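You operate a simulated robot arm through the tools that you are given. There is no shell and no other tool. Be economical: measure what you need, move in short steps, check, and stop when the job is done.

Carry out the task below with a simulated robot arm. There is one attempt and no reset: what you move stays moved.

Task
Stack the M8 bolt carton from the top of the upholstery bench on top of the M10 bolt carton.
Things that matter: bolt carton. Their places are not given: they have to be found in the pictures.

The check looks at the end state, three seconds after you hand in, the way a careful person would. Anything else that was tipped, shoved, dropped, spilled or broken makes it a failure.

Robot
A 6-joint arm with a two-finger parallel gripper, fixed in place. Base frame: the origin is at the foot of the arm, x ahead of it, y to its left, z up; the work surface is at about z = 820. Lengths are in mm, angles in degrees, forces in N, time in s.
With the tool pointing down near the work surface it reaches from about 260 to 680 mm from the base axis. Its first joint turns from -66.0 to 66.0 degrees. Payload 2.9 kg.
Tool frame: the origin (TCP) lies between the finger pads and is the grasp point; the fingertips stand 30 mm ahead of it; z points along the fingers, y is the line along which they close. The gripper opens to 110 mm. The fingers are 20 mm wide and 10 mm thick; the gripper's body (48 by 112 mm) begins 55 mm behind the TCP.
Orientation is that of the tool frame in the base frame, as [roll, pitch, yaw] about the fixed x, y, z axes, in that order (R = Rz(yaw) Ry(pitch) Rx(roll)). With the fingers straight down and closing along the base's y, the tool's x points along the base's -x, its y along +y and its z along -z.

Tools
- The arm moves only by the tool move_arm. Its argument "series" is a list of rows, each a list of 7 numbers: the shift along the base's x, y, z in cm, then the turn, a rotation vector about the base's x, y, z in degrees, then the opening, from 0 (shut) to 1 (fully open). In form: [[dx, dy, dz, rx, ry, rz, gripper], ...]. A call has 1 to 12 rows; each row is the pose to reach, as a shift and turn from the pose commanded when the call began. Rows are played at 5 a second. More than 50 mm and 8.6 degrees between two rows, or a gripper value outside its range, and nothing of the call is played. Where a pose cannot be reached the arm comes as near as it can. A force on the tool above 40 N (or 10 N above the force at the start of the call, whichever is more), or a blocked arm, ends the call early, and 0.2 s more pass. Each finger travels about 108 mm/s and halts on what it meets, pressing with about 29 N; the grip force reading is that of the motor and also rises with nothing between the fingers. The clock runs only during rows and for 0.2 s after the last one: add rows that repeat a pose to give the fingers time. It gives the time, the measured TCP pose, the force on the tool (base axes), the opening and the grip force at its end, in the units of the frame above (readings bear some noise).
- Cameras (640 x 400 px; columns grow to the right, rows downward): "scene" is fixed at [89.9, 449.5, 1380.2]; the picture's right is [-0.59, -0.81, 0.00], its down [-0.48, 0.35, -0.80] and it looks along [0.65, -0.47, -0.60] (base axes); focal length 347 px, centre (320, 200). "wrist" rides on the gripper at [-36, 0, -57] in the tool frame; the picture's right is [0.00, -1.00, 0.00], its down [0.97, 0.00, -0.24] and it looks along [0.24, 0.00, 0.97] (tool axes); focal length 218 px, centre (320, 200).
- camera(camera): a new picture of that camera. The clock stands still meanwhile.
- measure_at(camera, pixels): for up to 12 pixels [column, row] of the newest picture of that camera ("zoom" is the newest enlarged one), the place [x, y, z] in the base frame of the surface seen there, good to about 3 mm. The clock stands still meanwhile.
- inspect(camera, box): a new picture of the part [left, top, right, bottom] of that camera's present view, enlarged. The clock stands still meanwhile.
- close_job(): hands the job in; it is judged then, once.

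Work in short steps. Measure before you move; look again where a grasp or a placing could have gone wrong, and mend it. You have 60 turns and 20 pictures in all, those below and enlarged ones among them. Open the gripper and draw the arm clear of the work before you hand the job in, unless the task says otherwise; then end with one line.

The tools are called after "Request:" as name(argument=value, ...) on one line, values as JSON. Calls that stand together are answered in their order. move_arm: Moves the arm, as the interface text tells. Its arguments: {"type":"object","properties":{"series":{"type":"array","items":{"type":"array","items":{"type":"number"}}}},"required":["series"]} The other tools are called the same way: camera (camera) takes a picture; measure_at (camera, pixels) gives the place of the surface under pixels of a picture; inspect (camera, box) takes an enlarged picture of a part of a camera's view; close_job () hands the job in.

At the start:

```text
clock: 0.0
position: [402.0, -12.9, 1066.7]
ee_rot: [180.0, 0.0, -179.9]
force: [-0.3, 0.2, 0.5]
finger_gap: 110.0
finger_force: 0.0
```

scene: 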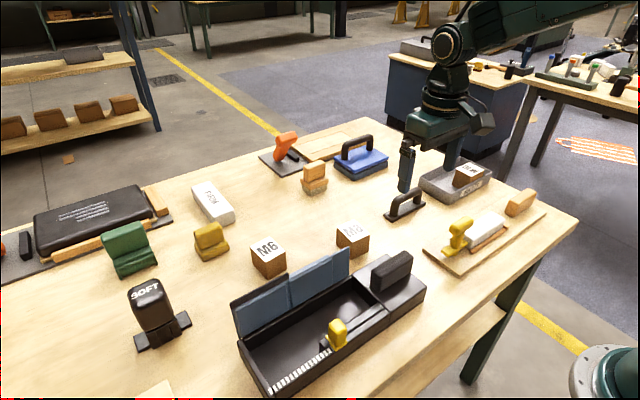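
wrist: 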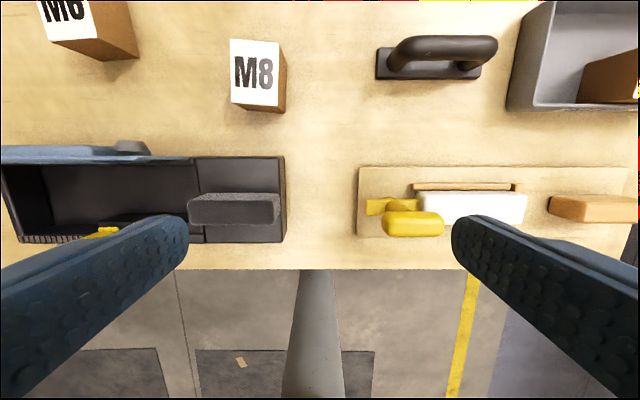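

The pictures show an M6 carton near (268,258), an M8 near (352,238), and a carton in a grey tray near (468,175). I'll enlarge the view to read the labels.

Request:
inspect(camera="scene", box=[390, 130, 550, 230])

Request:
inspect(camera="scene", box=[240, 150, 400, 290])

```text
4.00 times, centred on (470, 180) of scene
```

zoom: 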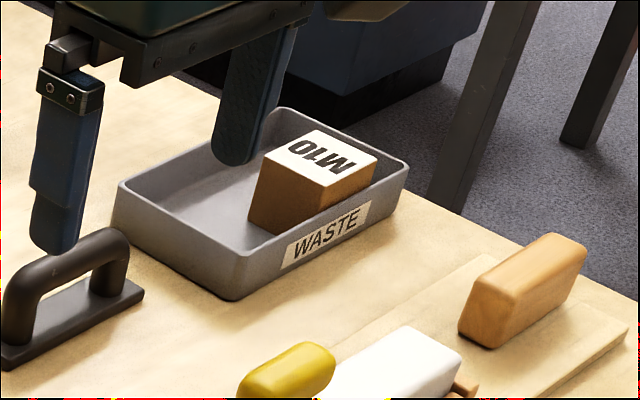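

```text
2.86 times, centred on (320, 220) of scene
```

zoom: 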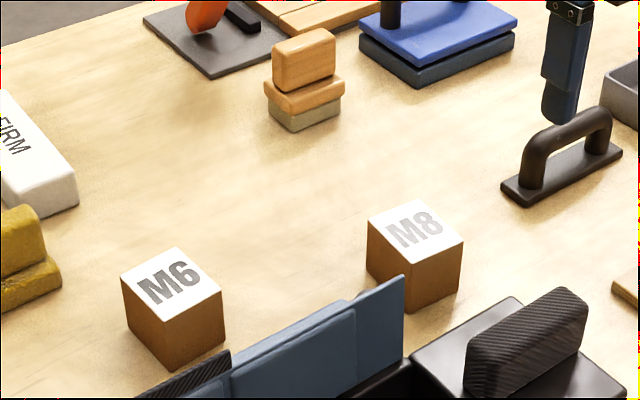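

The M10 stands in the waste tray and the M8 is on the bench. I'll measure the M8's top face in the zoom, and the M10's top face and the tray in the scene picture.

Request:
measure_at(camera="zoom", pixels=[[413, 203], [371, 222], [460, 241], [409, 264], [415, 232], [440, 285], [385, 262], [350, 290], [404, 276], [400, 290], [600, 120]])

Request:
measure_at(camera="scene", pixels=[[469.5, 163.5], [457, 170], [483, 168.5], [470, 175.5], [470, 169], [459, 157.8], [491, 171], [449, 204], [420, 176], [440, 178], [404, 195]])

Request:
inspect(camera="wrist", box=[200, 0, 640, 275])

```text
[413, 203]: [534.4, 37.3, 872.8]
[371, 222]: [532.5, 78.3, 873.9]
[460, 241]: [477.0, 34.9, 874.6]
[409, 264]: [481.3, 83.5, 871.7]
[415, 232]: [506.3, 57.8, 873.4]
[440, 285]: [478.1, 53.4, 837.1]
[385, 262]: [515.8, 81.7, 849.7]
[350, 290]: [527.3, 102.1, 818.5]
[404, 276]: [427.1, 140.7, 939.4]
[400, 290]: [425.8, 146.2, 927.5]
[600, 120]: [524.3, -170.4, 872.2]
```

```text
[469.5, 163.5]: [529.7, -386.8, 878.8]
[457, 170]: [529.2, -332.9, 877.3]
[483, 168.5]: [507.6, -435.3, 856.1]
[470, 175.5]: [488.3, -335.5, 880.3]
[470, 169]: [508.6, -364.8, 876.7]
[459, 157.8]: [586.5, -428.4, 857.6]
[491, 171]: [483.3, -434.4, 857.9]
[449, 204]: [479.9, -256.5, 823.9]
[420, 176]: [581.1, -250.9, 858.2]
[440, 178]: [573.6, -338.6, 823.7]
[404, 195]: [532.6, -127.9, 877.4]
```

```text
1.45 times, centred on (420, 138) of wrist
```

zoom: 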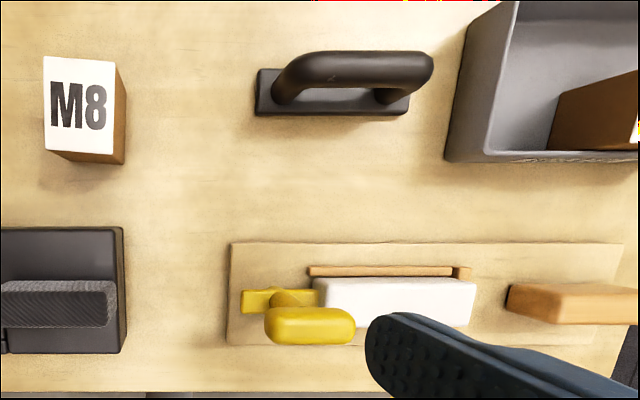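

The M8 top spans x 478–534 and y 36–82 at z≈873, and is nearly axis-aligned. The M10 top is around (509,-361) at z≈878. I'll move above the M8, high up, and check with the wrist camera.

Request:
move_arm(series=[[3.5, 2.4, 0, 0, 0, 0, 0.9], [7, 4.8, 0, 0, 0, 0, 0.8], [10.4, 7.15, 0, 0, 0, 0, 0.8], [10.4, 7.15, -4.5, 0, 0, 0, 0.8], [10.4, 7.15, -9, 0, 0, 0, 0.8], [10.4, 7.15, -12, 0, 0, 0, 0.8], [10.4, 7.15, -12, 0, 0, 0, 0.8]])

Request:
camera(camera="wrist")

```text
clock: 1.6
position: [506.2, 58.5, 947.0]
ee_rot: [-180.0, 0.1, 179.9]
force: [0.1, 0.8, -0.7]
finger_gap: 88.1
finger_force: 0.2
```

```text
14 pictures are left
```

wrist: 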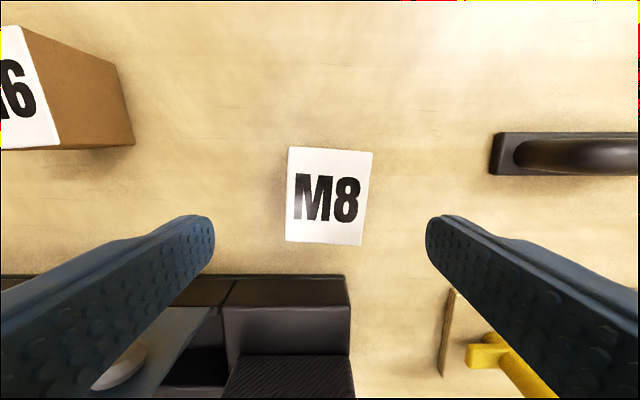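

The M8 is centred between the fingers and turned by a few degrees. I'll measure its corners.

Request:
measure_at(camera="wrist", pixels=[[291, 150], [369, 155], [288, 239], [360, 243], [326, 198]])

```text
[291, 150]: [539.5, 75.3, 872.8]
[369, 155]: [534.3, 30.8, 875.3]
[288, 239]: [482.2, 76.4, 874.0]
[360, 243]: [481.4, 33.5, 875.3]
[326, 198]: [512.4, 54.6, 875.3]
```

The centre is about (509,54) with a yaw of about -3°. I'll align to that, descend to TCP z≈862, which puts the tips at about 832, and close.

Request:
move_arm(series=[[0.25, -0.4, 0, 0, 0, -3, 0.8], [0.25, -0.4, -4, 0, 0, -3, 0.8], [0.25, -0.4, -7, 0, 0, -3, 0.8], [0.25, -0.4, -8.5, 0, 0, -3, 0.8], [0.25, -0.4, -8.5, 0, 0, -3, 0.8], [0.25, -0.4, -8.5, 0, 0, -3, 0.6], [0.25, -0.4, -8.5, 0, 0, -3, 0.45], [0.25, -0.4, -8.5, 0, 0, -3, 0.3], [0.25, -0.4, -8.5, 0, 0, -3, 0.3], [0.25, -0.4, -8.5, 0, 0, -3, 0.3]])

```text
clock: 3.8
position: [508.6, 53.8, 861.3]
ee_rot: [-179.9, 0.0, 177.0]
force: [0.0, 0.0, -1.4]
finger_gap: 49.8
finger_force: 28.8
```

It's gripped at 49.8 mm with 28.8 N. I'll lift and carry it high toward the M10, stopping short so the wrist camera can see the target.

Request:
move_arm(series=[[0, 0, 2, 0, 0, 0, 0.3], [0, 0, 6, 0, 0, 0, 0.3], [0, 0, 10.5, 0, 0, 0, 0.3], [0, 0, 15, 0, 0, 0, 0.3], [0, -4.5, 16, 0, 0, 0, 0.3], [-1, -9, 16, 0, 0, 0, 0.3], [-2, -13.5, 16, 0, 0, 0, 0.3], [-4, -18, 16, 0, 0, 0, 0.3], [-6, -22.5, 16, 0, 0, 0, 0.3], [-8, -26.5, 16, 0, 0, 0, 0.3], [-9, -30.5, 16, 0, 0, 0, 0.3], [-9, -30.5, 16, 0, 0, 0, 0.3]])

Request:
camera(camera="wrist")

Request:
camera(camera="scene")

```text
clock: 6.4
position: [416.1, -247.7, 1022.3]
ee_rot: [180.0, 0.0, 177.0]
force: [-0.5, 0.2, -0.3]
finger_gap: 33.0
finger_force: 0.0
```

```text
13 pictures are left
```

wrist: 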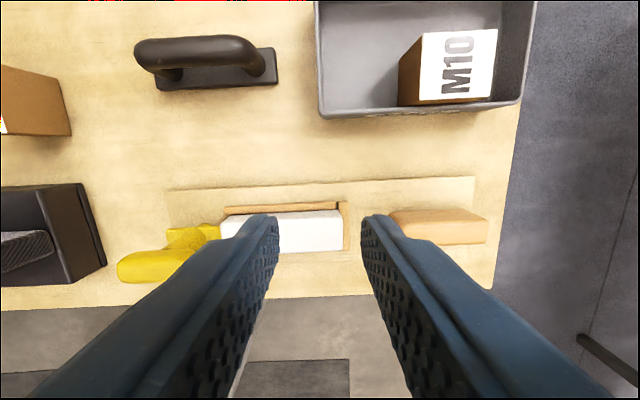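

```text
12 pictures are left
```

scene: 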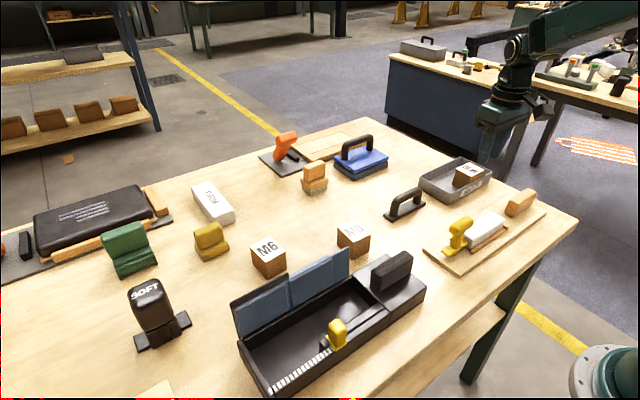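

The gap reads 33 mm, and the M8 is still on the bench at (353,238), so it slipped out on the lift. While I'm here I'll measure the M10 in the wrist view and the M8 in the scene view.

Request:
measure_at(camera="wrist", pixels=[[424, 35], [495, 31], [421, 98], [490, 95], [457, 65], [330, 108], [513, 103], [525, 8], [497, 100], [360, 60], [440, 220], [440, 102]])

Request:
inspect(camera="scene", box=[312, 200, 392, 270])

```text
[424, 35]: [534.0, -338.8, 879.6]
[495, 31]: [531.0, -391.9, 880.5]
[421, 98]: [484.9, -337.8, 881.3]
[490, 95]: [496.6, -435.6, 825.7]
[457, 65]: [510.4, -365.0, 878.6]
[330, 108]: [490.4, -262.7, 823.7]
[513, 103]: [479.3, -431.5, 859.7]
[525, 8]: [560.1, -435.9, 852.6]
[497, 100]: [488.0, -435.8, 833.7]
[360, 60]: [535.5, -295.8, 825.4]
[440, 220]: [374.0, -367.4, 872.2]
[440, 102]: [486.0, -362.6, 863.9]
```

```text
5.71 times, centred on (352, 235) of scene
```

zoom: 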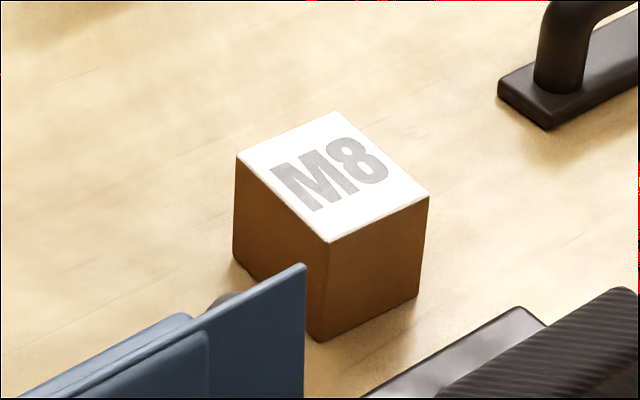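

The M10 is centred at about (509,-365) with yaw ≈0, and its long side lies along y. The M8 is upright and unmoved. I'll measure its corners again before gripping more firmly.

Request:
measure_at(camera="zoom", pixels=[[337, 115], [243, 155], [423, 196], [330, 237], [332, 176]])

Request:
move_arm(series=[[1, 4, 0, 0, 0, 0, 0.5], [3, 8, 0, 0, 0, 0, 0.7], [5, 12.5, 0, 0, 0, 0, 0.8], [7, 17, 0, 0, 0, 0, 0.8], [8, 21.5, 0, 0, 0, 0, 0.8], [9, 26, 0, 0, 0, 0, 0.8], [9.2, 30.2, 0, 0, 0, 0, 0.8], [9.2, 30.2, -4, 0, 0, 0, 0.8], [9.2, 30.2, -7.5, 0, 0, 0, 0.8], [9.2, 30.2, -7.5, 0, 0, 0, 0.8]])

Request:
camera(camera="wrist")

```text
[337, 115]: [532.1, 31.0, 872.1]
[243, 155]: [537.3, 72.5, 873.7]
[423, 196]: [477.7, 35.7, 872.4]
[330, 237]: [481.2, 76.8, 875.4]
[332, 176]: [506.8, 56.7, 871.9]
```

```text
clock: 8.6
position: [509.2, 51.5, 943.7]
ee_rot: [-180.0, 0.0, 177.0]
force: [0.6, -0.5, 0.3]
finger_gap: 88.0
finger_force: 0.0
```

```text
10 pictures are left
```

wrist: 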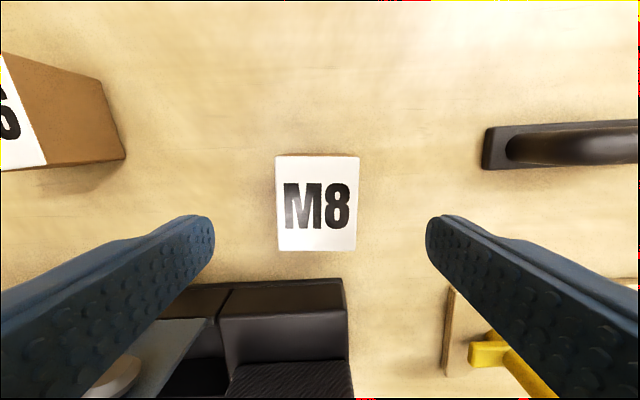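

The carton is aligned with the tool. I'll regrasp deeper, at TCP z≈855, command the gripper fully shut, and wait before lifting.

Request:
move_arm(series=[[-0.1, 0.25, -3, 0, 0, 0, 0.8], [-0.1, 0.25, -6, 0, 0, 0, 0.8], [-0.1, 0.25, -8, 0, 0, 0, 0.8], [-0.1, 0.25, -8.9, 0, 0, 0, 0.8], [-0.1, 0.25, -8.9, 0, 0, 0, 0.6], [-0.1, 0.25, -8.9, 0, 0, 0, 0.4], [-0.1, 0.25, -8.9, 0, 0, 0, 0], [-0.1, 0.25, -8.9, 0, 0, 0, 0], [-0.1, 0.25, -8.9, 0, 0, 0, 0], [-0.1, 0.25, -8.9, 0, 0, 0, 0]])

Request:
move_arm(series=[[0, 0, 0.2, 0, 0, 0, 0], [0, 0, 0.4, 0, 0, 0, 0], [0, 0, 0.7, 0, 0, 0, 0], [0, 0, 1.0, 0, 0, 0, 0], [0, 0, 1.0, 0, 0, 0, 0]])

```text
clock: 10.8
position: [509.4, 54.9, 857.0]
ee_rot: [180.0, 0.0, 177.0]
force: [-0.1, -0.8, -0.1]
finger_gap: 49.6
finger_force: 29.4
```

```text
clock: 12.0
position: [508.5, 54.7, 866.1]
ee_rot: [-180.0, 0.0, 177.0]
force: [-0.2, 0.0, -1.8]
finger_gap: 49.8
finger_force: 29.0
```

The gap is still 49.8 mm, but the load reads only about 1.8 N. I'll check in the picture whether the carton actually rose.

Request:
inspect(camera="scene", box=[302, 180, 402, 270])

```text
4.44 times, centred on (352, 225) of scene
```

zoom: 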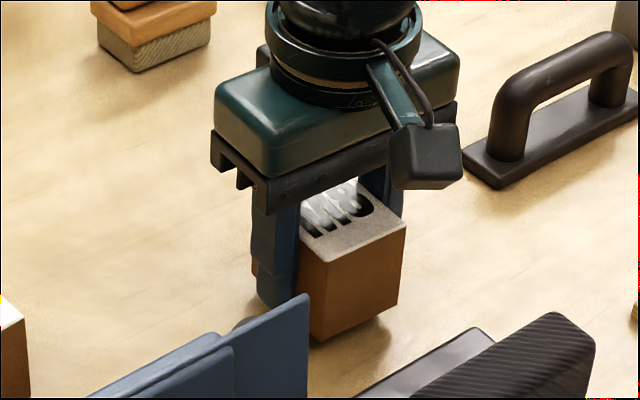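

I'll measure the top face height and bottom edge of the carton.

Request:
measure_at(camera="zoom", pixels=[[340, 245], [375, 232], [330, 325], [385, 300], [320, 262], [395, 228]])

```text
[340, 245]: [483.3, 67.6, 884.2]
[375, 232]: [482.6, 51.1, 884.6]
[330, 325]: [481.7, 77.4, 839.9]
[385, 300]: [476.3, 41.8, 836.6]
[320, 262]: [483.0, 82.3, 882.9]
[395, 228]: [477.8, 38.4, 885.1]
```

The top rose from 873.5 to about 884.5, so it is held. I'll keep lifting gently and watch the gap.

Request:
move_arm(series=[[0, 0, 0.5, 0, 0, 0, 0], [0, 0, 1.2, 0, 0, 0, 0], [0, 0, 2, 0, 0, 0, 0], [0, 0, 3, 0, 0, 0, 0], [0, 0, 4, 0, 0, 0, 0], [0, 0, 5, 0, 0, 0, 0], [0, 0, 6, 0, 0, 0, 0], [0, 0, 7, 0, 0, 0, 0], [0, 0, 8, 0, 0, 0, 0], [0, 0, 9, 0, 0, 0, 0], [0, 0, 10, 0, 0, 0, 0], [0, 0, 10, 0, 0, 0, 0]])

```text
clock: 14.6
position: [509.7, 54.4, 965.8]
ee_rot: [180.0, -0.1, 177.0]
force: [-0.5, 0.1, -1.0]
finger_gap: 49.5
finger_force: 28.3
```

It's held at z 966 with a 49.5 mm gap. Both cartons are about 50×55 mm, so I don't need a 90° turn. I'll carry it smoothly toward (510,-365) and straighten the yaw by +3°.

Request:
move_arm(series=[[0, -0.5, 0.5, 0, 0, 0, 0], [0, -1.5, 1, 0, 0, 0, 0], [0, -3, 1.5, 0, 0, 0.5, 0], [0, -5, 2, 0, 0, 1, 0], [0, -7, 2, 0, 0, 1.5, 0], [0, -9, 2, 0, 0, 2, 0], [0, -11, 2, 0, 0, 2.5, 0], [0, -13, 2, 0, 0, 3, 0], [0, -15, 2, 0, 0, 3, 0], [0, -17, 2, 0, 0, 3, 0], [0, -19, 2, 0, 0, 3, 0], [0, -20, 2, 0, 0, 3, 0]])

Request:
move_arm(series=[[0, -1, 0, 0, 0, 0, 0], [0, -3, 0, 0, 0, 0, 0], [0, -5, 0, 0, 0, 0, 0], [0, -7, 0, 0, 0, 0, 0], [0, -9, 0, 0, 0, 0, 0], [0, -11, 0, 0, 0, 0, 0], [0, -13.2, 0, 0, 0, 0, 0], [0, -15.4, 0, 0, 0, 0, 0], [0, -17.6, 0, 0, 0, 0, 0], [0, -19.6, 0, 0, 0, 0, 0], [0, -21.2, 0, 0, 0, 0, 0], [0, -21.9, 0, 0, 0, 0, 0]])

Request:
camera(camera="wrist")

Request:
inspect(camera="scene", box=[410, 110, 530, 210])

```text
clock: 17.2
position: [509.1, -145.6, 988.4]
ee_rot: [179.9, 0.0, -180.0]
force: [-0.1, 0.7, -0.6]
finger_gap: 49.4
finger_force: 28.7
```

```text
clock: 19.8
position: [508.5, -365.2, 987.9]
ee_rot: [-180.0, -0.1, 179.9]
force: [-0.1, 0.1, -1.4]
finger_gap: 49.6
finger_force: 29.0
```

```text
8 pictures are left
```

wrist: 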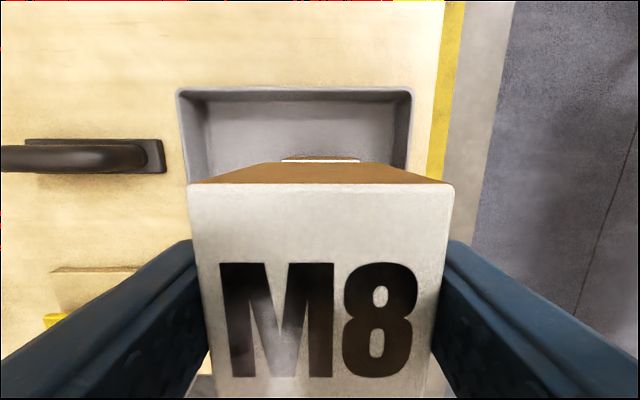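

```text
4.00 times, centred on (470, 160) of scene
```

zoom: 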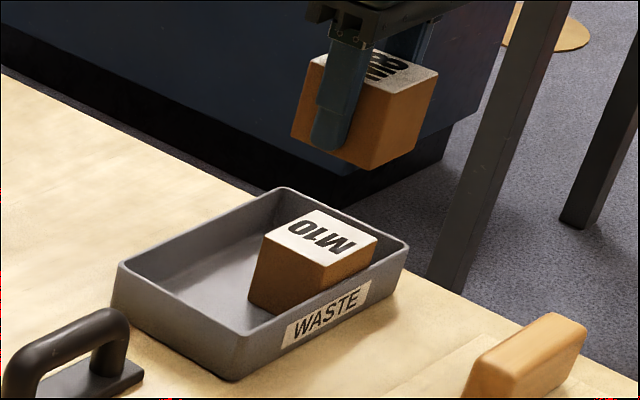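

The M8 hangs level above the M10. I'll measure both in the zoom to check alignment and height.

Request:
measure_at(camera="zoom", pixels=[[318, 212], [269, 236], [373, 238], [325, 261], [322, 240], [374, 165], [430, 76], [386, 93], [376, 100], [411, 148], [345, 285], [345, 85]])

Request:
measure_at(camera="wrist", pixels=[[285, 160], [357, 161], [192, 188], [450, 188], [320, 220], [320, 172]])

```text
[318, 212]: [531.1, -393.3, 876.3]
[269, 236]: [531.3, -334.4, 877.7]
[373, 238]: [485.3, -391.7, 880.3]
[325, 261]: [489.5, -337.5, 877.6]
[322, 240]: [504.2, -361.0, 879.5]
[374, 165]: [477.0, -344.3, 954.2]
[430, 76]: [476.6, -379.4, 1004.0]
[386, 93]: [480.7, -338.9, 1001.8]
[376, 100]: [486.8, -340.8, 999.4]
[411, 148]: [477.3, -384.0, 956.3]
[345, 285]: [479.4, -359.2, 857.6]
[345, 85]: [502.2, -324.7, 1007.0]
```

```text
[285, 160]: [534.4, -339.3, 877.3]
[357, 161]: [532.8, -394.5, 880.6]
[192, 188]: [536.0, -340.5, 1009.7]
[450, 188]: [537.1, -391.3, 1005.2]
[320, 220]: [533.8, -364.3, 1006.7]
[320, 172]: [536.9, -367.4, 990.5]
```

The M8's centre is about (507.5,-365.5) and the M10's about (510,-364.5), with a vertical gap of about 74 mm. I'll shift +2 mm in x and lower 6.8 cm first.

Request:
move_arm(series=[[0.2, 0.05, -0.5, 0, 0, 0, 0], [0.2, 0.05, -1.5, 0, 0, 0, 0], [0.2, 0.05, -2.5, 0, 0, 0, 0], [0.2, 0.05, -3.5, 0, 0, 0, 0], [0.2, 0.05, -4.5, 0, 0, 0, 0], [0.2, 0.05, -5.5, 0, 0, 0, 0], [0.2, 0.05, -6.3, 0, 0, 0, 0], [0.2, 0.05, -6.8, 0, 0, 0, 0], [0.2, 0.05, -6.8, 0, 0, 0, 0]])

Request:
inspect(camera="scene", box=[420, 110, 520, 210])

```text
clock: 21.8
position: [511.7, -364.6, 918.5]
ee_rot: [180.0, -0.1, -180.0]
force: [-0.4, -0.2, -1.1]
finger_gap: 49.7
finger_force: 29.3
```

```text
4.00 times, centred on (470, 160) of scene
```

zoom: 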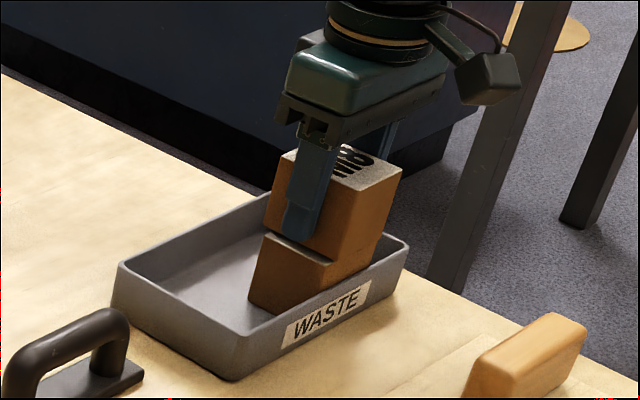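

It's nearly in contact, with no load yet. I'll lower in 1 mm steps.

Request:
move_arm(series=[[0, 0, -0.1, 0, 0, 0, 0], [0, 0, -0.2, 0, 0, 0, 0], [0, 0, -0.3, 0, 0, 0, 0], [0, 0, -0.4, 0, 0, 0, 0], [0, 0, -0.4, 0, 0, 0, 0]])

```text
clock: 23.0
position: [511.0, -364.3, 916.2]
ee_rot: [179.9, -0.1, 180.0]
force: [0.1, 0.3, 4.3]
finger_gap: 49.7
finger_force: 29.0
```

The force swung from -1.1 to +4.3 N, so it's resting on the M10. I'll open a little, gradually, then rise straight up.

Request:
move_arm(series=[[0, 0, 0, 0, 0, 0, 0.46], [0, 0, 0, 0, 0, 0, 0.5], [0, 0, 0, 0, 0, 0, 0.58], [0, 0, 0, 0, 0, 0, 0.62], [0, 0, 0, 0, 0, 0, 0.62]])

Request:
move_arm(series=[[0, 0, 0.5, 0, 0, 0, 0.62], [0, 0, 1.5, 0, 0, 0, 0.62], [0, 0, 3, 0, 0, 0, 0.62], [0, 0, 5, 0, 0, 0, 0.62], [0, 0, 8, 0, 0, 0, 0.62], [0, 0, 12, 0, 0, 0, 0.7], [-3, 4, 14, 0, 0, 0, 0.8], [-6, 8, 14, 0, 0, 0, 0.8], [-9, 12, 14, 0, 0, 0, 0.8], [-9, 12, 14, 0, 0, 0, 0.8]])

Request:
inspect(camera="scene", box=[410, 110, 530, 210])

Request:
camera(camera="scene")

```text
clock: 24.2
position: [510.8, -362.3, 915.6]
ee_rot: [-180.0, 0.0, -180.0]
force: [-0.6, -1.5, -0.3]
finger_gap: 68.4
finger_force: 0.2
```

```text
refused: row 7 steps farther than a row can; nothing moved
```

```text
4.00 times, centred on (470, 160) of scene
```

zoom: 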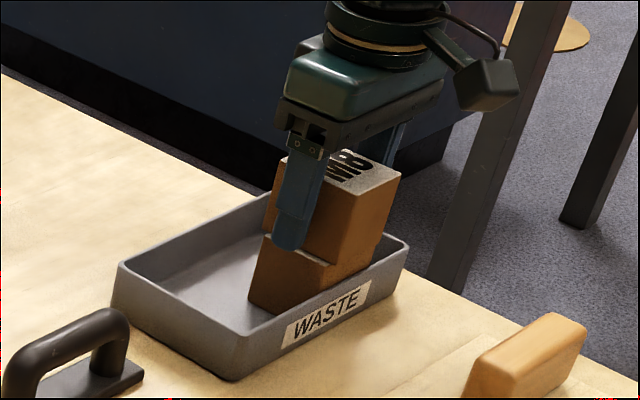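

```text
4 pictures are left
```

scene: 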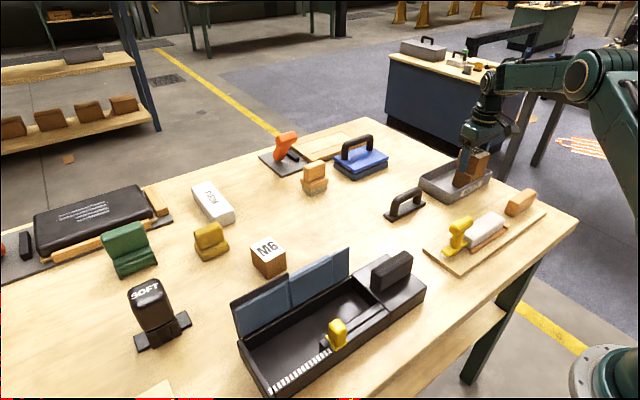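

The fingers are open at 68 mm and the M8 rests on the M10. The retreat was refused because one step was too long, so I'll redo it with shorter steps.

Request:
move_arm(series=[[0, 0, 0.5, 0, 0, 0, 0.62], [0, 0, 1.5, 0, 0, 0, 0.62], [0, 0, 3, 0, 0, 0, 0.62], [0, 0, 5, 0, 0, 0, 0.62], [0, 0, 8, 0, 0, 0, 0.62], [0, 0, 12, 0, 0, 0, 0.7], [-2, 2.5, 14, 0, 0, 0, 0.8], [-4, 6, 14, 0, 0, 0, 0.8], [-6, 10, 14, 0, 0, 0, 0.8], [-8, 14, 14, 0, 0, 0, 0.8], [-10, 18, 14, 0, 0, 0, 0.8], [-10, 18, 14, 0, 0, 0, 0.8]])

Request:
inspect(camera="scene", box=[410, 110, 530, 210])

```text
clock: 26.8
position: [411.0, -183.2, 1053.4]
ee_rot: [180.0, 0.0, -179.8]
force: [-0.8, 0.3, -0.7]
finger_gap: 87.8
finger_force: 0.0
```

```text
4.00 times, centred on (470, 160) of scene
```

zoom: 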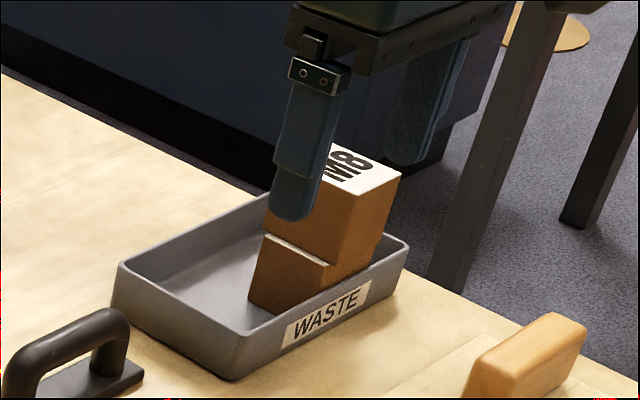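

The M8 sits squarely on the M10 and the arm is clear. I'll take one quick measurement of the top to confirm it is level.

Request:
measure_at(camera="zoom", pixels=[[335, 148], [395, 173], [360, 192], [345, 178], [300, 250], [330, 255]])

```text
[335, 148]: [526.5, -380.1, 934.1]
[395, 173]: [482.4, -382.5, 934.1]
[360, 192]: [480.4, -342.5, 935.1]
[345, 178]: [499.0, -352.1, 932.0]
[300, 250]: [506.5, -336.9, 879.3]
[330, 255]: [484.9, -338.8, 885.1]
```

The top is level at z≈934, about 54 mm above the M10's top, so the stack is sound. I'll hand the job in.

Request:
close_job()

```text
The job is handed in.
```

The M8 carton is stacked level on top of the M10 carton in the waste tray, the gripper is open, and the arm is clear. The first grip slipped and left the M8 in place on the bench; the second held.
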